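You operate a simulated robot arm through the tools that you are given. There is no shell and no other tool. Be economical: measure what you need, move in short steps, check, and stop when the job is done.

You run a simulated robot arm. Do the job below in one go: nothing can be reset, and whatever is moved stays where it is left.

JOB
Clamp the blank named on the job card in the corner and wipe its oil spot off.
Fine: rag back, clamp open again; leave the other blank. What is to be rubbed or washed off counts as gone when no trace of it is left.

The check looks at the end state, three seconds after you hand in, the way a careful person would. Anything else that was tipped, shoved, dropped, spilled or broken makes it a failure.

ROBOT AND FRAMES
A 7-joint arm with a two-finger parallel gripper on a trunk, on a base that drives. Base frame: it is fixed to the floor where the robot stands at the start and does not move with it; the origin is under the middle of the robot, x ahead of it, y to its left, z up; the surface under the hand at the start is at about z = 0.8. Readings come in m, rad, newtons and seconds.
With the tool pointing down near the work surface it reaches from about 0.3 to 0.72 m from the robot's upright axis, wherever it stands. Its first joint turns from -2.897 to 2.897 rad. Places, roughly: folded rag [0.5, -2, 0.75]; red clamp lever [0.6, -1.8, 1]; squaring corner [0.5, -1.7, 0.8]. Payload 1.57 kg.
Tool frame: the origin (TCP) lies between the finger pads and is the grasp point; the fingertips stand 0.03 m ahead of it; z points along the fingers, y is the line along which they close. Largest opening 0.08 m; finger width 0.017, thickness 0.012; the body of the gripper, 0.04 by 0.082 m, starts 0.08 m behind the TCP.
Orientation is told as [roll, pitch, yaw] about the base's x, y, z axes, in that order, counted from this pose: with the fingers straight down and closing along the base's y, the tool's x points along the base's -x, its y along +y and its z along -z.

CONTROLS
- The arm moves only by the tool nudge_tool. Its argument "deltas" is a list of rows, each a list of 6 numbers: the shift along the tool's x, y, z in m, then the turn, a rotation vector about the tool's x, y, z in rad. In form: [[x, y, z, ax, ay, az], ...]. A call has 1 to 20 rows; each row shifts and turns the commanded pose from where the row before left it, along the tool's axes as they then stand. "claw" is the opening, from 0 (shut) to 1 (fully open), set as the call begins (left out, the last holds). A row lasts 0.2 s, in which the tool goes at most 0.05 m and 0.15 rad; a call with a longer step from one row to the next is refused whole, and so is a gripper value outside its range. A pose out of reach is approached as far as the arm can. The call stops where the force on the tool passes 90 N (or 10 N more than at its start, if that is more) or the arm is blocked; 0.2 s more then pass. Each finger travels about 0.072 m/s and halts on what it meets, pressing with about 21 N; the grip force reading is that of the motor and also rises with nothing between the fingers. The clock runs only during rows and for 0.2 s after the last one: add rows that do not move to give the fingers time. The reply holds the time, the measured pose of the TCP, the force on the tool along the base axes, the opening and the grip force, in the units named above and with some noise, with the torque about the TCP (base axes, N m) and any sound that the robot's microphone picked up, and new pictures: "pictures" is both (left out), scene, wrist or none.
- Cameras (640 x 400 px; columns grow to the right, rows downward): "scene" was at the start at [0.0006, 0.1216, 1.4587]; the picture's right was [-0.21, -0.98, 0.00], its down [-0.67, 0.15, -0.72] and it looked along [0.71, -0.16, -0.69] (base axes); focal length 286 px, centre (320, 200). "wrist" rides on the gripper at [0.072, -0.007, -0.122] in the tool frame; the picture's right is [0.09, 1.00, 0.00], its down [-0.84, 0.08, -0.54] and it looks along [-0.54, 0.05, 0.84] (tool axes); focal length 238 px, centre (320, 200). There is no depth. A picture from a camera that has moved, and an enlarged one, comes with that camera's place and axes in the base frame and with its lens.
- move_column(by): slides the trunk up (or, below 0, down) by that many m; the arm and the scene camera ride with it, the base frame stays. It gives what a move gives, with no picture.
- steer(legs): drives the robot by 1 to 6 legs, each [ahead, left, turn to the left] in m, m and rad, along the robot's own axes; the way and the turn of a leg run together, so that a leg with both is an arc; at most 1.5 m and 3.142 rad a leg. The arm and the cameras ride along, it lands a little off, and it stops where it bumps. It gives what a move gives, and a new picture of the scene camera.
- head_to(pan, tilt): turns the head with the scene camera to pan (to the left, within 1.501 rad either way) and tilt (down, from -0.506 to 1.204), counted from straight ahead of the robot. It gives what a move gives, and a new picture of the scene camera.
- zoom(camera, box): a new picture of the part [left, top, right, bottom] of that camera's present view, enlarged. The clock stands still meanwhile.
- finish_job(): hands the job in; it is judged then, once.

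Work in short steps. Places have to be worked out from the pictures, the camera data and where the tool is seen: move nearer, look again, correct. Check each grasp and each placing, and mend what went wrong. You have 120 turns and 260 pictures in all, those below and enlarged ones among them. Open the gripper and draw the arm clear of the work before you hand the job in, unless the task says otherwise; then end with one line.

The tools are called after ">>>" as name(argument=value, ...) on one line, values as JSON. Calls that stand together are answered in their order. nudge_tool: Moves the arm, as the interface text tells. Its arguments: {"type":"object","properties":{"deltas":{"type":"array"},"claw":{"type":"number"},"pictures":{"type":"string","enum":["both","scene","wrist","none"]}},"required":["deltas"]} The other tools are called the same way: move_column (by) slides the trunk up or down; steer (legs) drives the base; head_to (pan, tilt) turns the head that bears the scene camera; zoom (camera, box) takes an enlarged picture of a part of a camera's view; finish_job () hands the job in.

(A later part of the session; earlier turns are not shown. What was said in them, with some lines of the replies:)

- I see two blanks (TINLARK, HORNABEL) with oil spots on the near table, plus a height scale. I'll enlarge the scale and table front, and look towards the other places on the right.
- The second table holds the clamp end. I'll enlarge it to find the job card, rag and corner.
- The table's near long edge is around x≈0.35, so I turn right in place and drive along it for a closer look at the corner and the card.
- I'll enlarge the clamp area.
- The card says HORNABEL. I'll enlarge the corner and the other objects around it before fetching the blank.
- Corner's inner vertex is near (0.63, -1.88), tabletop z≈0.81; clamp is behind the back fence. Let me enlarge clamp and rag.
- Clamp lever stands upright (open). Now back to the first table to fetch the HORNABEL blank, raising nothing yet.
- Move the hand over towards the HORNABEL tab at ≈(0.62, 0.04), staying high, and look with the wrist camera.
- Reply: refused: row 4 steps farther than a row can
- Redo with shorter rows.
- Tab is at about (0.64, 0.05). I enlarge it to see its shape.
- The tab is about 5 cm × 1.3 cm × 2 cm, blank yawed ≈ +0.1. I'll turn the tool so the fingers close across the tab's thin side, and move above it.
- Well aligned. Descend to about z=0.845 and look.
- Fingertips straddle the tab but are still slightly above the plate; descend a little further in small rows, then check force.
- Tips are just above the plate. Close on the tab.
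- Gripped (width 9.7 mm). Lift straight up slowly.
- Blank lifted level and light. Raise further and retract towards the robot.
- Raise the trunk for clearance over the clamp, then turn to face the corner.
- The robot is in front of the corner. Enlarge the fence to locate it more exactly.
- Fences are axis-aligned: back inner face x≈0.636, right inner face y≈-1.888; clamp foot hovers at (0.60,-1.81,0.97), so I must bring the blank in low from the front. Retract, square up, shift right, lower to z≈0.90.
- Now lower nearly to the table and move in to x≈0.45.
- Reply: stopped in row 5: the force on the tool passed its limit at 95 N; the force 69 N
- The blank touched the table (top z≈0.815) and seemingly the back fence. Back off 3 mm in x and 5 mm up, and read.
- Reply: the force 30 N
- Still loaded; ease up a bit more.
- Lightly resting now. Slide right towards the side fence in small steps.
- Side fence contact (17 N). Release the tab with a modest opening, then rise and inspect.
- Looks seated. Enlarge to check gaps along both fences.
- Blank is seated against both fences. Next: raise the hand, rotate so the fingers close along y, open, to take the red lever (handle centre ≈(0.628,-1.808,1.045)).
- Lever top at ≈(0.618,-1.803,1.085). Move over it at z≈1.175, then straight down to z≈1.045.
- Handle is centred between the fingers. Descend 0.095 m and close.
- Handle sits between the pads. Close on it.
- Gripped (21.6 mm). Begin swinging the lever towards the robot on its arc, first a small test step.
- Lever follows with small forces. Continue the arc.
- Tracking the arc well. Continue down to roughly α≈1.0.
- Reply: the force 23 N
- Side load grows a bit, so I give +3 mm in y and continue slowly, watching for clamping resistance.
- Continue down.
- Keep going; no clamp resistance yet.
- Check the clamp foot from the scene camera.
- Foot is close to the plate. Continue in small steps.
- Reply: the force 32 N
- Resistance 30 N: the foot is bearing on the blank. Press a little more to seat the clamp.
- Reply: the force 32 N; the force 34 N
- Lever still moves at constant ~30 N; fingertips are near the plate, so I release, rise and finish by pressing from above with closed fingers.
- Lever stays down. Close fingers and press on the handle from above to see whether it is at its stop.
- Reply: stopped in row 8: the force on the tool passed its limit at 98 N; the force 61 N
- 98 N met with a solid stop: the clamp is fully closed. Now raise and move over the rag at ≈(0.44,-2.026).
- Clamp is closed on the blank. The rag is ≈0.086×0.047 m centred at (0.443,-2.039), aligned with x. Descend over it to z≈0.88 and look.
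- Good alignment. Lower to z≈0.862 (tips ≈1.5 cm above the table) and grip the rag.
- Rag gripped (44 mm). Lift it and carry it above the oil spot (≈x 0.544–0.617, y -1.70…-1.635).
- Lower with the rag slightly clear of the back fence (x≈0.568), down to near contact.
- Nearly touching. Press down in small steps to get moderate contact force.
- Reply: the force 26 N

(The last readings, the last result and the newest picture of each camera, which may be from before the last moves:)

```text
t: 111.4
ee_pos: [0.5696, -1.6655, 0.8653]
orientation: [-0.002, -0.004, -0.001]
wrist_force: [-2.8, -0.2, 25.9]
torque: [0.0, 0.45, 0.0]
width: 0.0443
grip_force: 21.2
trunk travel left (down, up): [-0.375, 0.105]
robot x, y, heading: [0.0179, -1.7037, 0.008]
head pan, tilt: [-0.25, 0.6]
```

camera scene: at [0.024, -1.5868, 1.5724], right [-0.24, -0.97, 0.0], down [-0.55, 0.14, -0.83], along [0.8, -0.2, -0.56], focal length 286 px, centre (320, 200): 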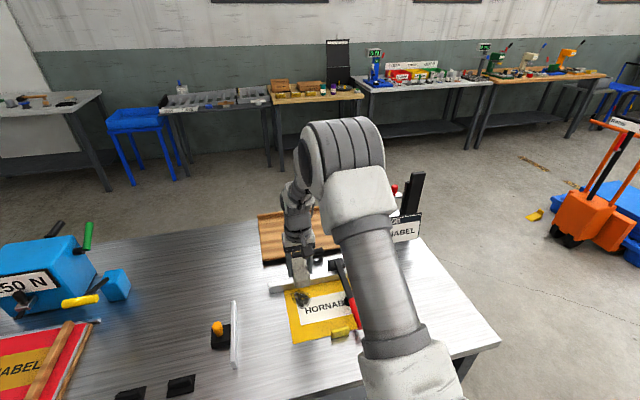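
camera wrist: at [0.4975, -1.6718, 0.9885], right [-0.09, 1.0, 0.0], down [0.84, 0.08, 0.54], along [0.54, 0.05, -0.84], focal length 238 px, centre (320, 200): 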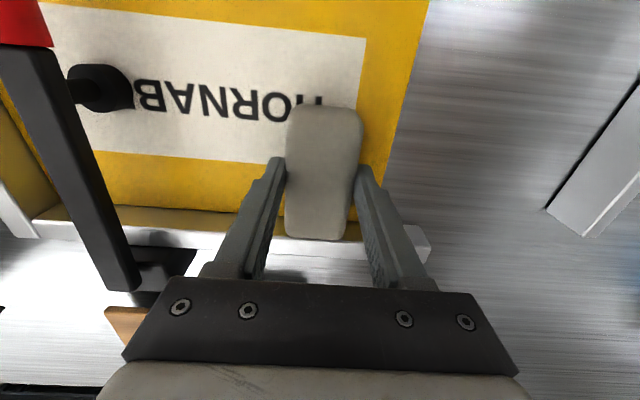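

26 N contact. Wipe to and fro along y over the spot.

>>> nudge_tool(deltas=[[0, 0.012, 0, 0, 0, 0], [0, 0.012, 0, 0, 0, 0], [0, -0.014, 0, 0, 0, 0], [0, -0.014, 0, 0, 0, 0], [0, -0.014, 0, 0, 0, 0], [0, -0.014, 0, 0, 0, 0], [0, -0.012, 0, 0, 0, 0], [0, 0.014, 0, 0, 0, 0], [0, 0.014, 0, 0, 0, 0], [0, 0.014, 0, 0, 0, 0], [0, 0.014, 0, 0, 0, 0], [0, 0.012, 0, 0, 0, 0], [0, 0, 0, 0, 0, 0]], pictures="both")

```text
t: 114.2
ee_pos: [0.5675, -1.6428, 0.8623]
orientation: [0.001, -0.001, -0.003]
wrist_force: [0.2, -10.1, 25.4]
torque: [-0.37, -0.12, -0.06]
width: 0.0442
grip_force: 20.8
trunk travel left (down, up): [-0.375, 0.105]
robot x, y, heading: [0.0159, -1.7057, 0.01]
head pan, tilt: [-0.25, 0.6]
camera scene: at [0.0219, -1.5879, 1.5725], right [-0.24, -0.97, 0.0], down [-0.55, 0.14, -0.83], along [0.8, -0.2, -0.56], focal length 286 px, centre (320, 200)
camera wrist: at [0.4963, -1.6484, 0.9855], right [-0.09, 1.0, 0.0], down [0.84, 0.08, 0.54], along [0.54, 0.05, -0.84], focal length 238 px, centre (320, 200)
```

scene: 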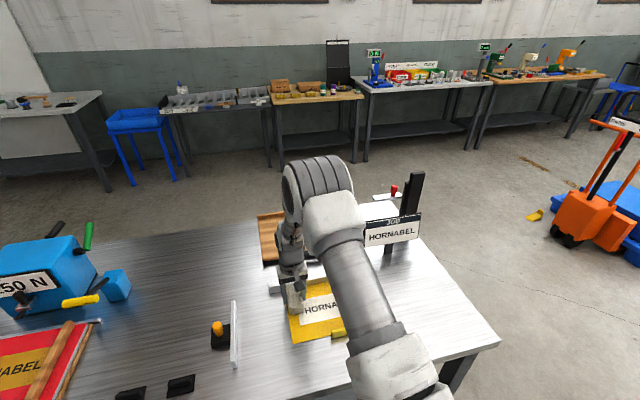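
wrist: 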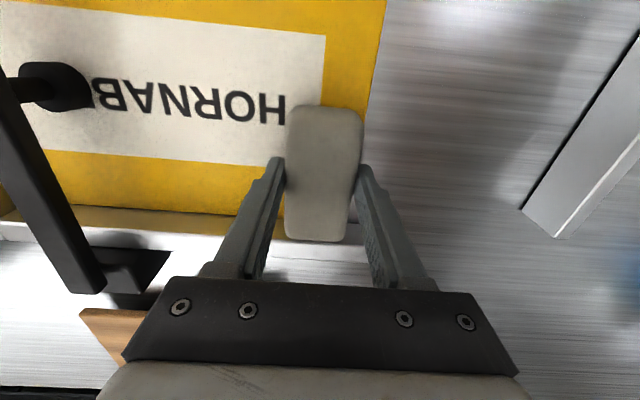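

It wipes off well. Do another pass shifted towards the fence (+8 mm), and one shifted back.

>>> nudge_tool(deltas=[[-0.008, 0, 0, 0, 0, 0], [0, -0.014, 0, 0, 0, 0], [0, -0.014, 0, 0, 0, 0], [0, -0.014, 0, 0, 0, 0], [0, -0.014, 0, 0, 0, 0], [0, -0.012, 0, 0, 0, 0], [0, 0.014, 0, 0, 0, 0], [0, 0.014, 0, 0, 0, 0], [0, 0.014, 0, 0, 0, 0], [0, 0.014, 0, 0, 0, 0], [0.014, 0.01, 0, 0, 0, 0], [0.014, 0, 0, 0, 0, 0], [0, -0.014, 0, 0, 0, 0], [0, -0.014, 0, 0, 0, 0], [0, -0.014, 0, 0, 0, 0], [0, -0.014, 0, 0, 0, 0], [0, -0.012, 0, 0, 0, 0], [0, 0, -0.03, 0, 0, 0], [0, 0, -0.04, 0, 0, 0], [0, -0.04, -0.02, 0, 0, 0]], pictures="both")

>>> zoom(camera="scene", box=[260, 250, 390, 350])

```text
t: 118.4
ee_pos: [0.5479, -1.7525, 0.9525]
orientation: [0.0, 0.0, -0.002]
wrist_force: [-0.4, -0.5, -0.9]
torque: [-0.01, -0.02, -0.02]
width: 0.0443
grip_force: 21.7
trunk travel left (down, up): [-0.375, 0.105]
robot x, y, heading: [0.0163, -1.7066, 0.002]
head pan, tilt: [-0.25, 0.6]
camera scene: at [0.0238, -1.5869, 1.5723], right [-0.24, -0.97, 0.0], down [-0.55, 0.14, -0.83], along [0.8, -0.2, -0.56], focal length 286 px, centre (320, 200)
camera wrist: at [0.4766, -1.7575, 1.0748], right [-0.09, 1.0, 0.0], down [0.84, 0.08, 0.54], along [0.54, 0.05, -0.84], focal length 238 px, centre (320, 200)
```

scene: 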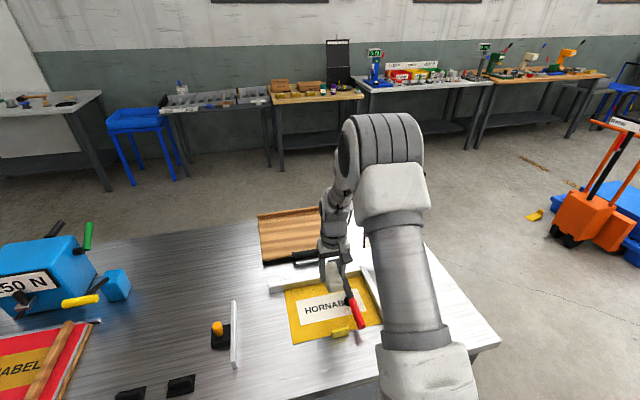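
wrist: 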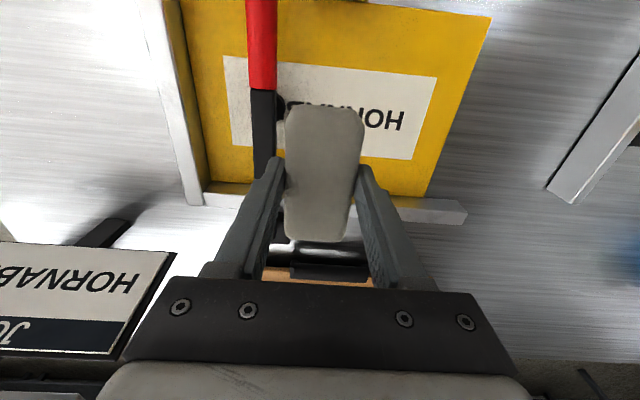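

```text
4.00 times, centred on (325, 300) of scene
camera zoom: at [0.0238, -1.5869, 1.5723], right [-0.24, -0.97, 0.0], down [-0.55, 0.14, -0.83], along [0.8, -0.2, -0.56], focal length 1146 px, centre (300, -200)
```

zoom: 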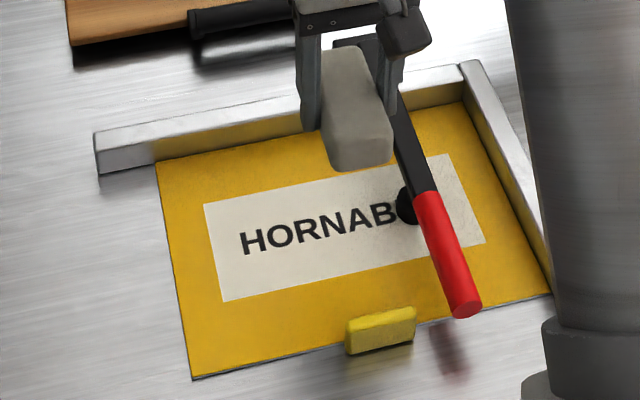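

Spot seems gone; enlarge to check for remaining traces.

>>> zoom(camera="scene", box=[285, 275, 335, 315])

>>> zoom(camera="wrist", box=[350, 60, 480, 220])

```text
10.00 times, centred on (310, 295) of scene
camera zoom: at [0.0238, -1.5869, 1.5723], right [-0.24, -0.97, 0.0], down [-0.55, 0.14, -0.83], along [0.8, -0.2, -0.56], focal length 2865 px, centre (420, -750)
```

zoom: 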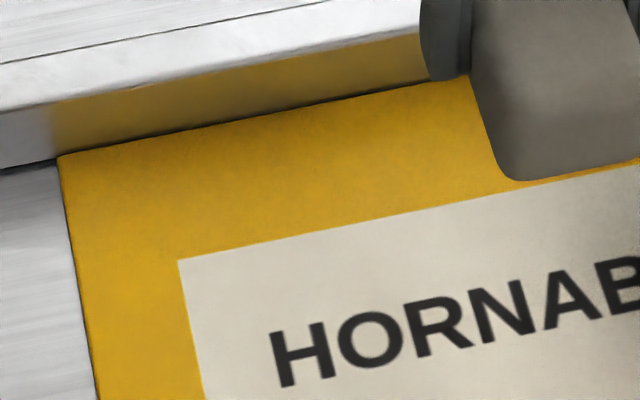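

```text
2.50 times, centred on (415, 140) of wrist
camera zoom: at [0.4766, -1.7575, 1.0748], right [-0.09, 1.0, 0.0], down [0.84, 0.08, 0.54], along [0.54, 0.05, -0.84], focal length 596 px, centre (82, 350)
```

zoom: 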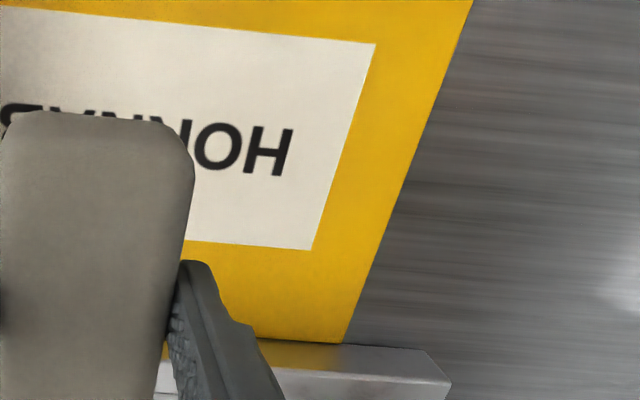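

The plate is clean. Carry the rag back to (0.444,-2.039).

>>> nudge_tool(deltas=[[0, 0, -0.02, 0, 0, 0], [0.0149, -0.041, 0, 0, 0, 0], [0.0149, -0.041, 0, 0, 0, 0], [0.0149, -0.041, 0, 0, 0, 0], [0.0149, -0.041, 0, 0, 0, 0], [0.0149, -0.041, 0, 0, 0, 0], [0.0149, -0.041, 0, 0, 0, 0], [0.0149, -0.041, 0, 0, 0, 0], [0, 0, 0.04, 0, 0, 0], [0, 0, 0.04, 0, 0, 0], [0, 0, 0.02, 0, 0, 0], [0, 0, 0.008, 0, 0, 0], [0, 0, 0, 0, 0, 0]], pictures="wrist")

```text
t: 121.2
ee_pos: [0.4448, -2.0393, 0.8627]
orientation: [0.001, 0.0, -0.003]
wrist_force: [0.3, 0.3, -1.1]
torque: [-0.01, 0.0, -0.01]
width: 0.0442
grip_force: 20.8
trunk travel left (down, up): [-0.375, 0.105]
robot x, y, heading: [0.0138, -1.7069, 0.009]
head pan, tilt: [-0.25, 0.6]
camera wrist: at [0.3724, -2.045, 0.9861], right [-0.09, 1.0, 0.0], down [0.84, 0.08, 0.54], along [0.54, 0.05, -0.84], focal length 238 px, centre (320, 200)
```

wrist: 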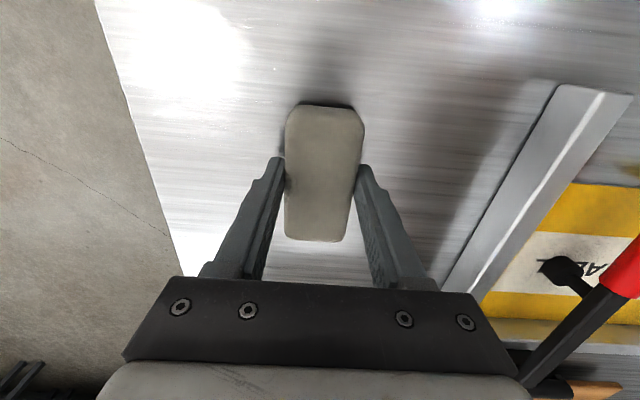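

Lower the last 2 mm, release, and rise.

>>> nudge_tool(deltas=[[0, 0, 0.0025, 0, 0, 0], [0, 0, 0, 0, 0, 0]], pictures="none")

>>> nudge_tool(deltas=[[0, 0, 0, 0, 0, 0], [0, 0, 0, 0, 0, 0], [0, 0, 0, 0, 0, 0], [0, 0, -0.03, 0, 0, 0], [0, 0, -0.04, 0, 0, 0], [0, 0, -0.04, 0, 0, 0], [0, 0, 0, 0, 0, 0]], claw=1, pictures="wrist")

```text
t: 121.8
ee_pos: [0.4439, -2.0397, 0.8626]
orientation: [0.0, 0.0, -0.001]
wrist_force: [1.3, -0.3, -0.5]
torque: [-0.03, -0.02, 0.03]
width: 0.044
grip_force: 20.2
trunk travel left (down, up): [-0.375, 0.105]
robot x, y, heading: [0.0197, -1.7054, 0.004]
head pan, tilt: [-0.25, 0.6]
```

```text
t: 123.4
ee_pos: [0.4429, -2.0401, 0.9704]
orientation: [0.0, 0.001, -0.003]
wrist_force: [0.0, 0.2, 0.0]
torque: [0.03, -0.03, 0.02]
width: 0.0799
grip_force: 0.1
trunk travel left (down, up): [-0.375, 0.105]
robot x, y, heading: [0.021, -1.7058, 0.005]
head pan, tilt: [-0.25, 0.6]
camera wrist: at [0.3714, -2.0454, 1.0941], right [-0.09, 1.0, 0.0], down [0.84, 0.08, 0.54], along [0.54, 0.05, -0.84], focal length 238 px, centre (320, 200)
```

wrist: 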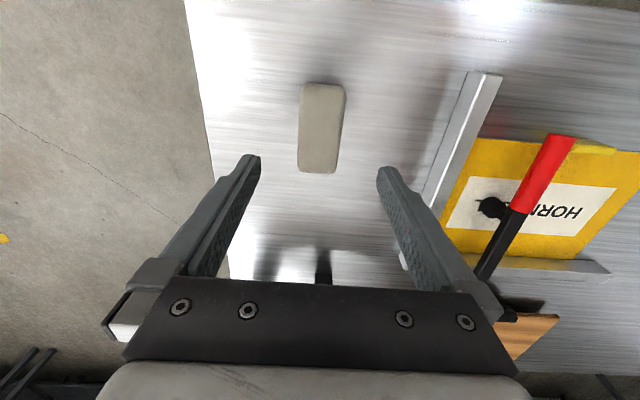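

Rag is back in place. Now go over the lever handle at (0.472,-1.80) to open the clamp.

>>> nudge_tool(deltas=[[0, 0, -0.03, 0, 0, 0], [-0.005, 0.04, 0, 0, 0, 0], [-0.005, 0.04, 0, 0, 0, 0], [-0.005, 0.04, 0, 0, 0, 0], [-0.005, 0.04, 0, 0, 0, 0], [-0.005, 0.04, 0, 0, 0, 0], [-0.004, 0.04, 0, 0, 0, 0], [0, 0, 0.03, 0, 0, 0], [0, 0, 0.02, 0, 0, 0], [0, 0, 0, 0, 0, 0]], pictures="wrist")

```text
t: 125.6
ee_pos: [0.4726, -1.7995, 0.9521]
orientation: [0.0, 0.001, -0.003]
wrist_force: [-0.6, 0.7, 0.5]
torque: [0.02, 0.0, 0.03]
width: 0.0803
grip_force: 0.2
trunk travel left (down, up): [-0.375, 0.105]
robot x, y, heading: [0.0196, -1.7057, 0.004]
head pan, tilt: [-0.25, 0.6]
camera wrist: at [0.4009, -1.805, 1.0739], right [-0.09, 1.0, 0.0], down [0.84, 0.08, 0.54], along [0.54, 0.05, -0.84], focal length 238 px, centre (320, 200)
```

wrist: 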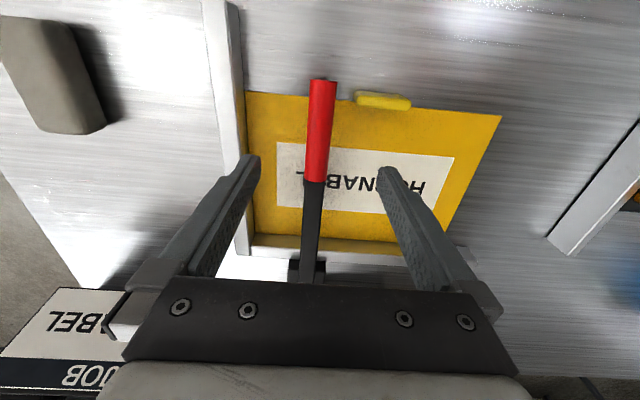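

Handle is centred between fingers; descend to z≈0.867 and close.

>>> nudge_tool(deltas=[[0, 0, 0.04, 0, 0, 0], [0, 0, 0.03, 0, 0, 0], [0, 0, 0.015, 0, 0, 0], [0, 0, 0, 0, 0, 0]], pictures="none")

>>> nudge_tool(deltas=[[0, 0, 0, 0, 0, 0], [0, 0, 0, 0, 0, 0], [0, 0, 0, 0, 0, 0], [0, 0, 0, 0, 0, 0]], claw=0, pictures="wrist")

```text
t: 126.6
ee_pos: [0.4734, -1.7994, 0.8663]
orientation: [-0.001, -0.002, -0.001]
wrist_force: [-0.2, 0.2, -0.5]
torque: [0.01, 0.0, 0.01]
width: 0.0802
grip_force: 0.1
trunk travel left (down, up): [-0.375, 0.105]
robot x, y, heading: [0.0162, -1.7049, 0.003]
head pan, tilt: [-0.25, 0.6]
```

```text
t: 127.6
ee_pos: [0.473, -1.8009, 0.8683]
orientation: [-0.002, -0.001, -0.003]
wrist_force: [0.0, -11.4, -1.5]
torque: [-0.12, 0.04, 0.1]
width: 0.0216
grip_force: 34.4
trunk travel left (down, up): [-0.375, 0.105]
robot x, y, heading: [0.0148, -1.7031, 0.006]
head pan, tilt: [-0.25, 0.6]
camera wrist: at [0.4018, -1.8062, 0.9897], right [-0.09, 1.0, 0.0], down [0.84, 0.08, 0.54], along [0.54, 0.05, -0.84], focal length 238 px, centre (320, 200)
```

wrist: 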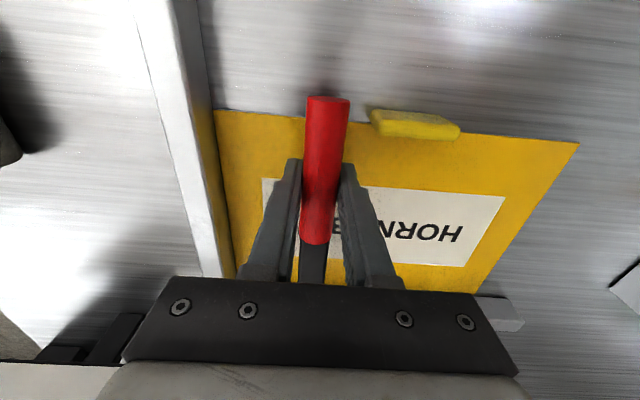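

Gripped. Lift the lever back along the same arc, first part.

>>> nudge_tool(deltas=[[0, -0.001, -0.006, 0, 0, 0], [0, 0, -0.007, 0, 0, 0], [0, 0, -0.007, 0, 0, 0], [-0.001, 0, -0.008, 0, 0, 0], [-0.002, 0, -0.008, 0, 0, 0], [0, 0, 0, 0, 0, 0]], pictures="wrist")

```text
t: 129.0
ee_pos: [0.4745, -1.7994, 0.9018]
orientation: [0.002, 0.005, -0.004]
wrist_force: [-11.2, -11.5, -10.8]
torque: [-0.04, 0.94, 0.01]
width: 0.0216
grip_force: 34.6
trunk travel left (down, up): [-0.375, 0.105]
robot x, y, heading: [0.0202, -1.7041, 0.006]
head pan, tilt: [-0.25, 0.6]
camera wrist: at [0.4035, -1.8064, 1.0251], right [-0.09, 1.0, 0.0], down [0.84, 0.07, 0.54], along [0.54, 0.05, -0.84], focal length 238 px, centre (320, 200)
```

wrist: 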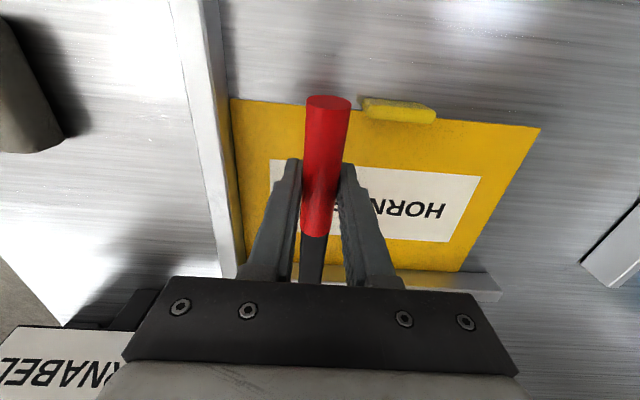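

Lever follows. Continue up the arc.

>>> nudge_tool(deltas=[[-0.0015, -0.001, -0.007, 0, 0, 0], [-0.0018, 0, -0.007, 0, 0, 0], [-0.0022, 0, -0.007, 0, 0, 0], [-0.0025, 0, -0.007, 0, 0, 0], [-0.0035, 0, -0.007, 0, 0, 0], [-0.004, 0, -0.0072, 0, 0, 0], [-0.004, 0, -0.0072, 0, 0, 0], [-0.0045, 0, -0.0072, 0, 0, 0], [-0.009, 0, -0.0128, 0, 0, 0], [-0.01, 0, -0.012, 0, 0, 0], [-0.0105, 0, -0.0115, 0, 0, 0], [-0.011, 0, -0.011, 0, 0, 0], [0, 0, 0, 0, 0, 0]], pictures="wrist")

```text
t: 131.8
ee_pos: [0.5415, -1.8006, 1.0075]
orientation: [0.0, -0.001, -0.002]
wrist_force: [-6.4, -1.4, -1.7]
torque: [0.01, 0.89, 0.05]
width: 0.0214
grip_force: 34.7
trunk travel left (down, up): [-0.375, 0.105]
robot x, y, heading: [0.0212, -1.702, 0.006]
head pan, tilt: [-0.25, 0.6]
camera wrist: at [0.4693, -1.8064, 1.1296], right [-0.09, 1.0, 0.0], down [0.84, 0.08, 0.54], along [0.54, 0.05, -0.84], focal length 238 px, centre (320, 200)
```

wrist: 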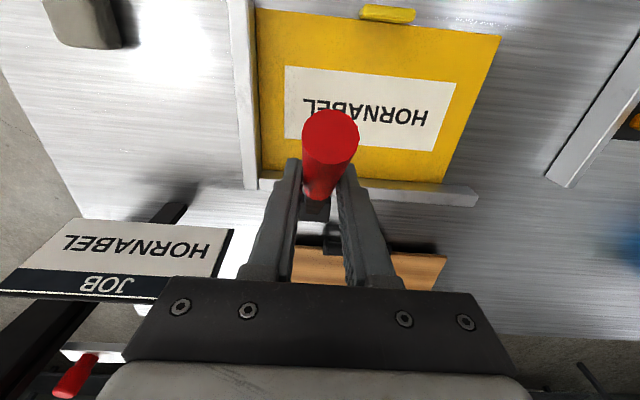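

Continue to the original open position (0.6226, 1.049).

>>> nudge_tool(deltas=[[-0.0125, 0, -0.0092, 0, 0, 0], [-0.0132, 0, -0.0087, 0, 0, 0], [-0.014, 0, -0.008, 0, 0, 0], [-0.0135, 0, -0.0066, 0, 0, 0], [-0.014, 0, -0.005, 0, 0, 0], [-0.014, 0, -0.0045, 0, 0, 0], [0, 0, 0, 0, 0, 0]], pictures="wrist")

```text
t: 133.4
ee_pos: [0.6224, -1.8008, 1.0476]
orientation: [-0.001, 0.002, -0.001]
wrist_force: [-0.8, 0.4, -14.0]
torque: [-0.09, 0.77, 0.0]
width: 0.0219
grip_force: 35.1
trunk travel left (down, up): [-0.375, 0.105]
robot x, y, heading: [0.0193, -1.7077, 0.01]
head pan, tilt: [-0.25, 0.6]
camera wrist: at [0.5514, -1.8065, 1.1703], right [-0.09, 1.0, 0.0], down [0.84, 0.08, 0.54], along [0.54, 0.05, -0.84], focal length 238 px, centre (320, 200)
```

wrist: 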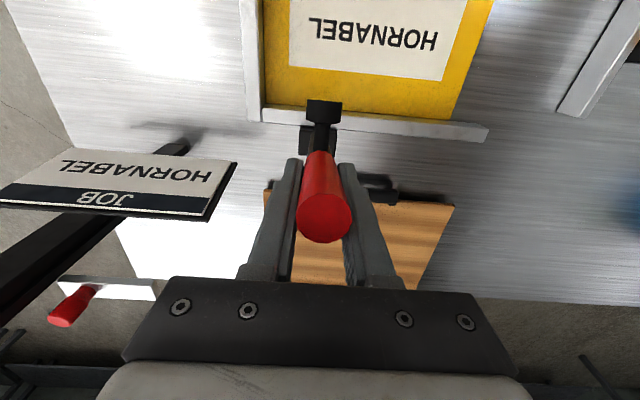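

Lever is back at its starting position. Release, rise, and draw back.

>>> nudge_tool(deltas=[[0, 0, 0, 0, 0, 0], [0, 0, 0, 0, 0, 0], [0, 0, 0, 0, 0, 0], [0, 0, -0.03, 0, 0, 0], [0, 0, -0.04, 0, 0, 0], [0, 0, -0.04, 0, 0, 0], [0, 0, -0.04, 0, 0, 0], [0.045, 0, 0, 0, 0, 0], [0.045, 0, 0, 0, 0, 0], [0.045, 0, 0, 0, 0, 0], [0.045, 0, 0, 0, 0, 0], [0.03, 0, 0, 0, 0, 0], [0, 0, 0, 0, 0, 0]], claw=1)

>>> zoom(camera="scene", box=[250, 190, 470, 350])

>>> zoom(camera="wrist", box=[150, 20, 450, 220])

```text
t: 136.2
ee_pos: [0.412, -1.8015, 1.1978]
orientation: [0.0, -0.001, -0.002]
wrist_force: [0.3, 0.1, 0.6]
torque: [0.02, 0.02, -0.01]
width: 0.0797
grip_force: 0.1
trunk travel left (down, up): [-0.375, 0.105]
robot x, y, heading: [0.02, -1.7049, 0.004]
head pan, tilt: [-0.25, 0.6]
camera scene: at [0.0238, -1.587, 1.5724], right [-0.24, -0.97, 0.0], down [-0.55, 0.14, -0.83], along [0.8, -0.2, -0.56], focal length 286 px, centre (320, 200)
camera wrist: at [0.3402, -1.8068, 1.3213], right [-0.09, 1.0, 0.0], down [0.84, 0.08, 0.54], along [0.54, 0.05, -0.84], focal length 238 px, centre (320, 200)
```

scene: 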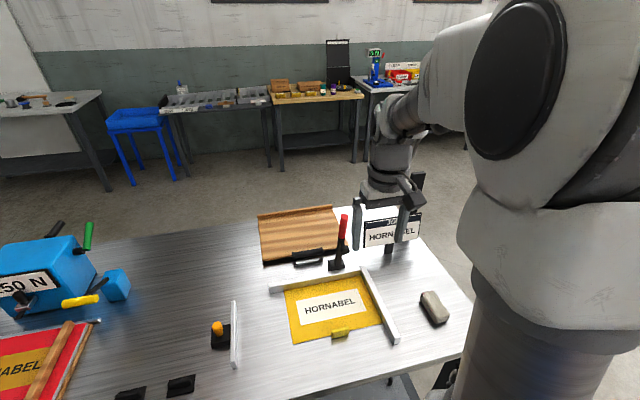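
wrist: 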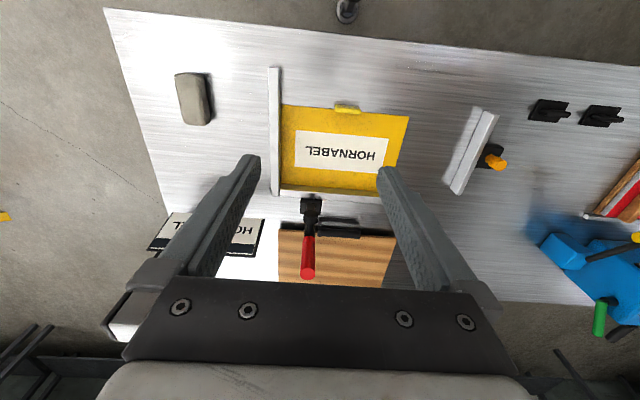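

```text
2.50 times, centred on (360, 270) of scene
camera zoom: at [0.0238, -1.587, 1.5724], right [-0.24, -0.97, 0.0], down [-0.55, 0.14, -0.83], along [0.8, -0.2, -0.56], focal length 716 px, centre (220, 25)
```

zoom: 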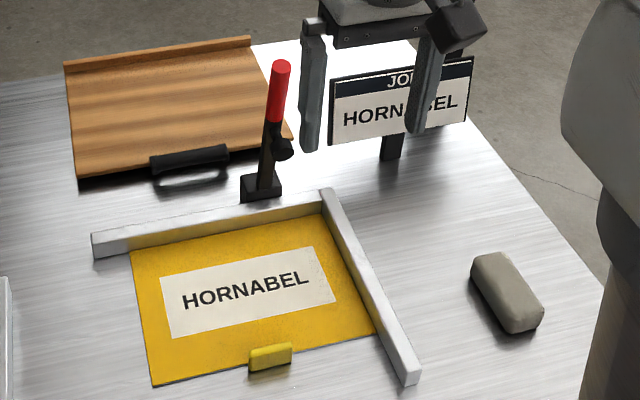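

```text
2.00 times, centred on (300, 120) of wrist
camera zoom: at [0.3402, -1.8068, 1.3213], right [-0.09, 1.0, 0.0], down [0.84, 0.08, 0.54], along [0.54, 0.05, -0.84], focal length 477 px, centre (360, 360)
```

zoom: 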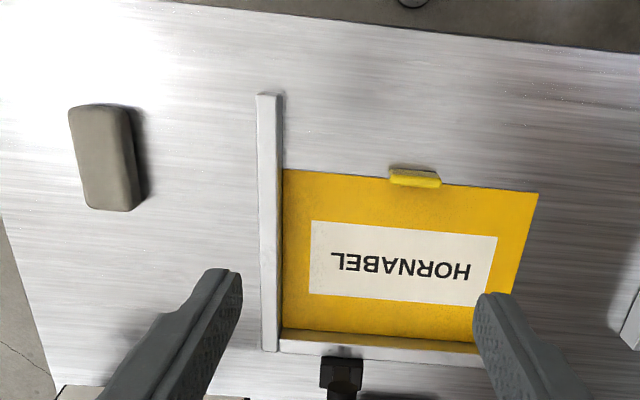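

Blank is clean and seated in the corner, clamp open, rag back, other blank untouched, hand empty and clear. Handing in.

>>> finish_job()

```text
The job is handed in.
```

The HORNABEL blank named on the job card was clamped in the corner and its oil spot wiped off with no trace left in the enlarged pictures; it stays seated there with the clamp open again, the rag is back in its place, and the TINLARK blank was not touched.
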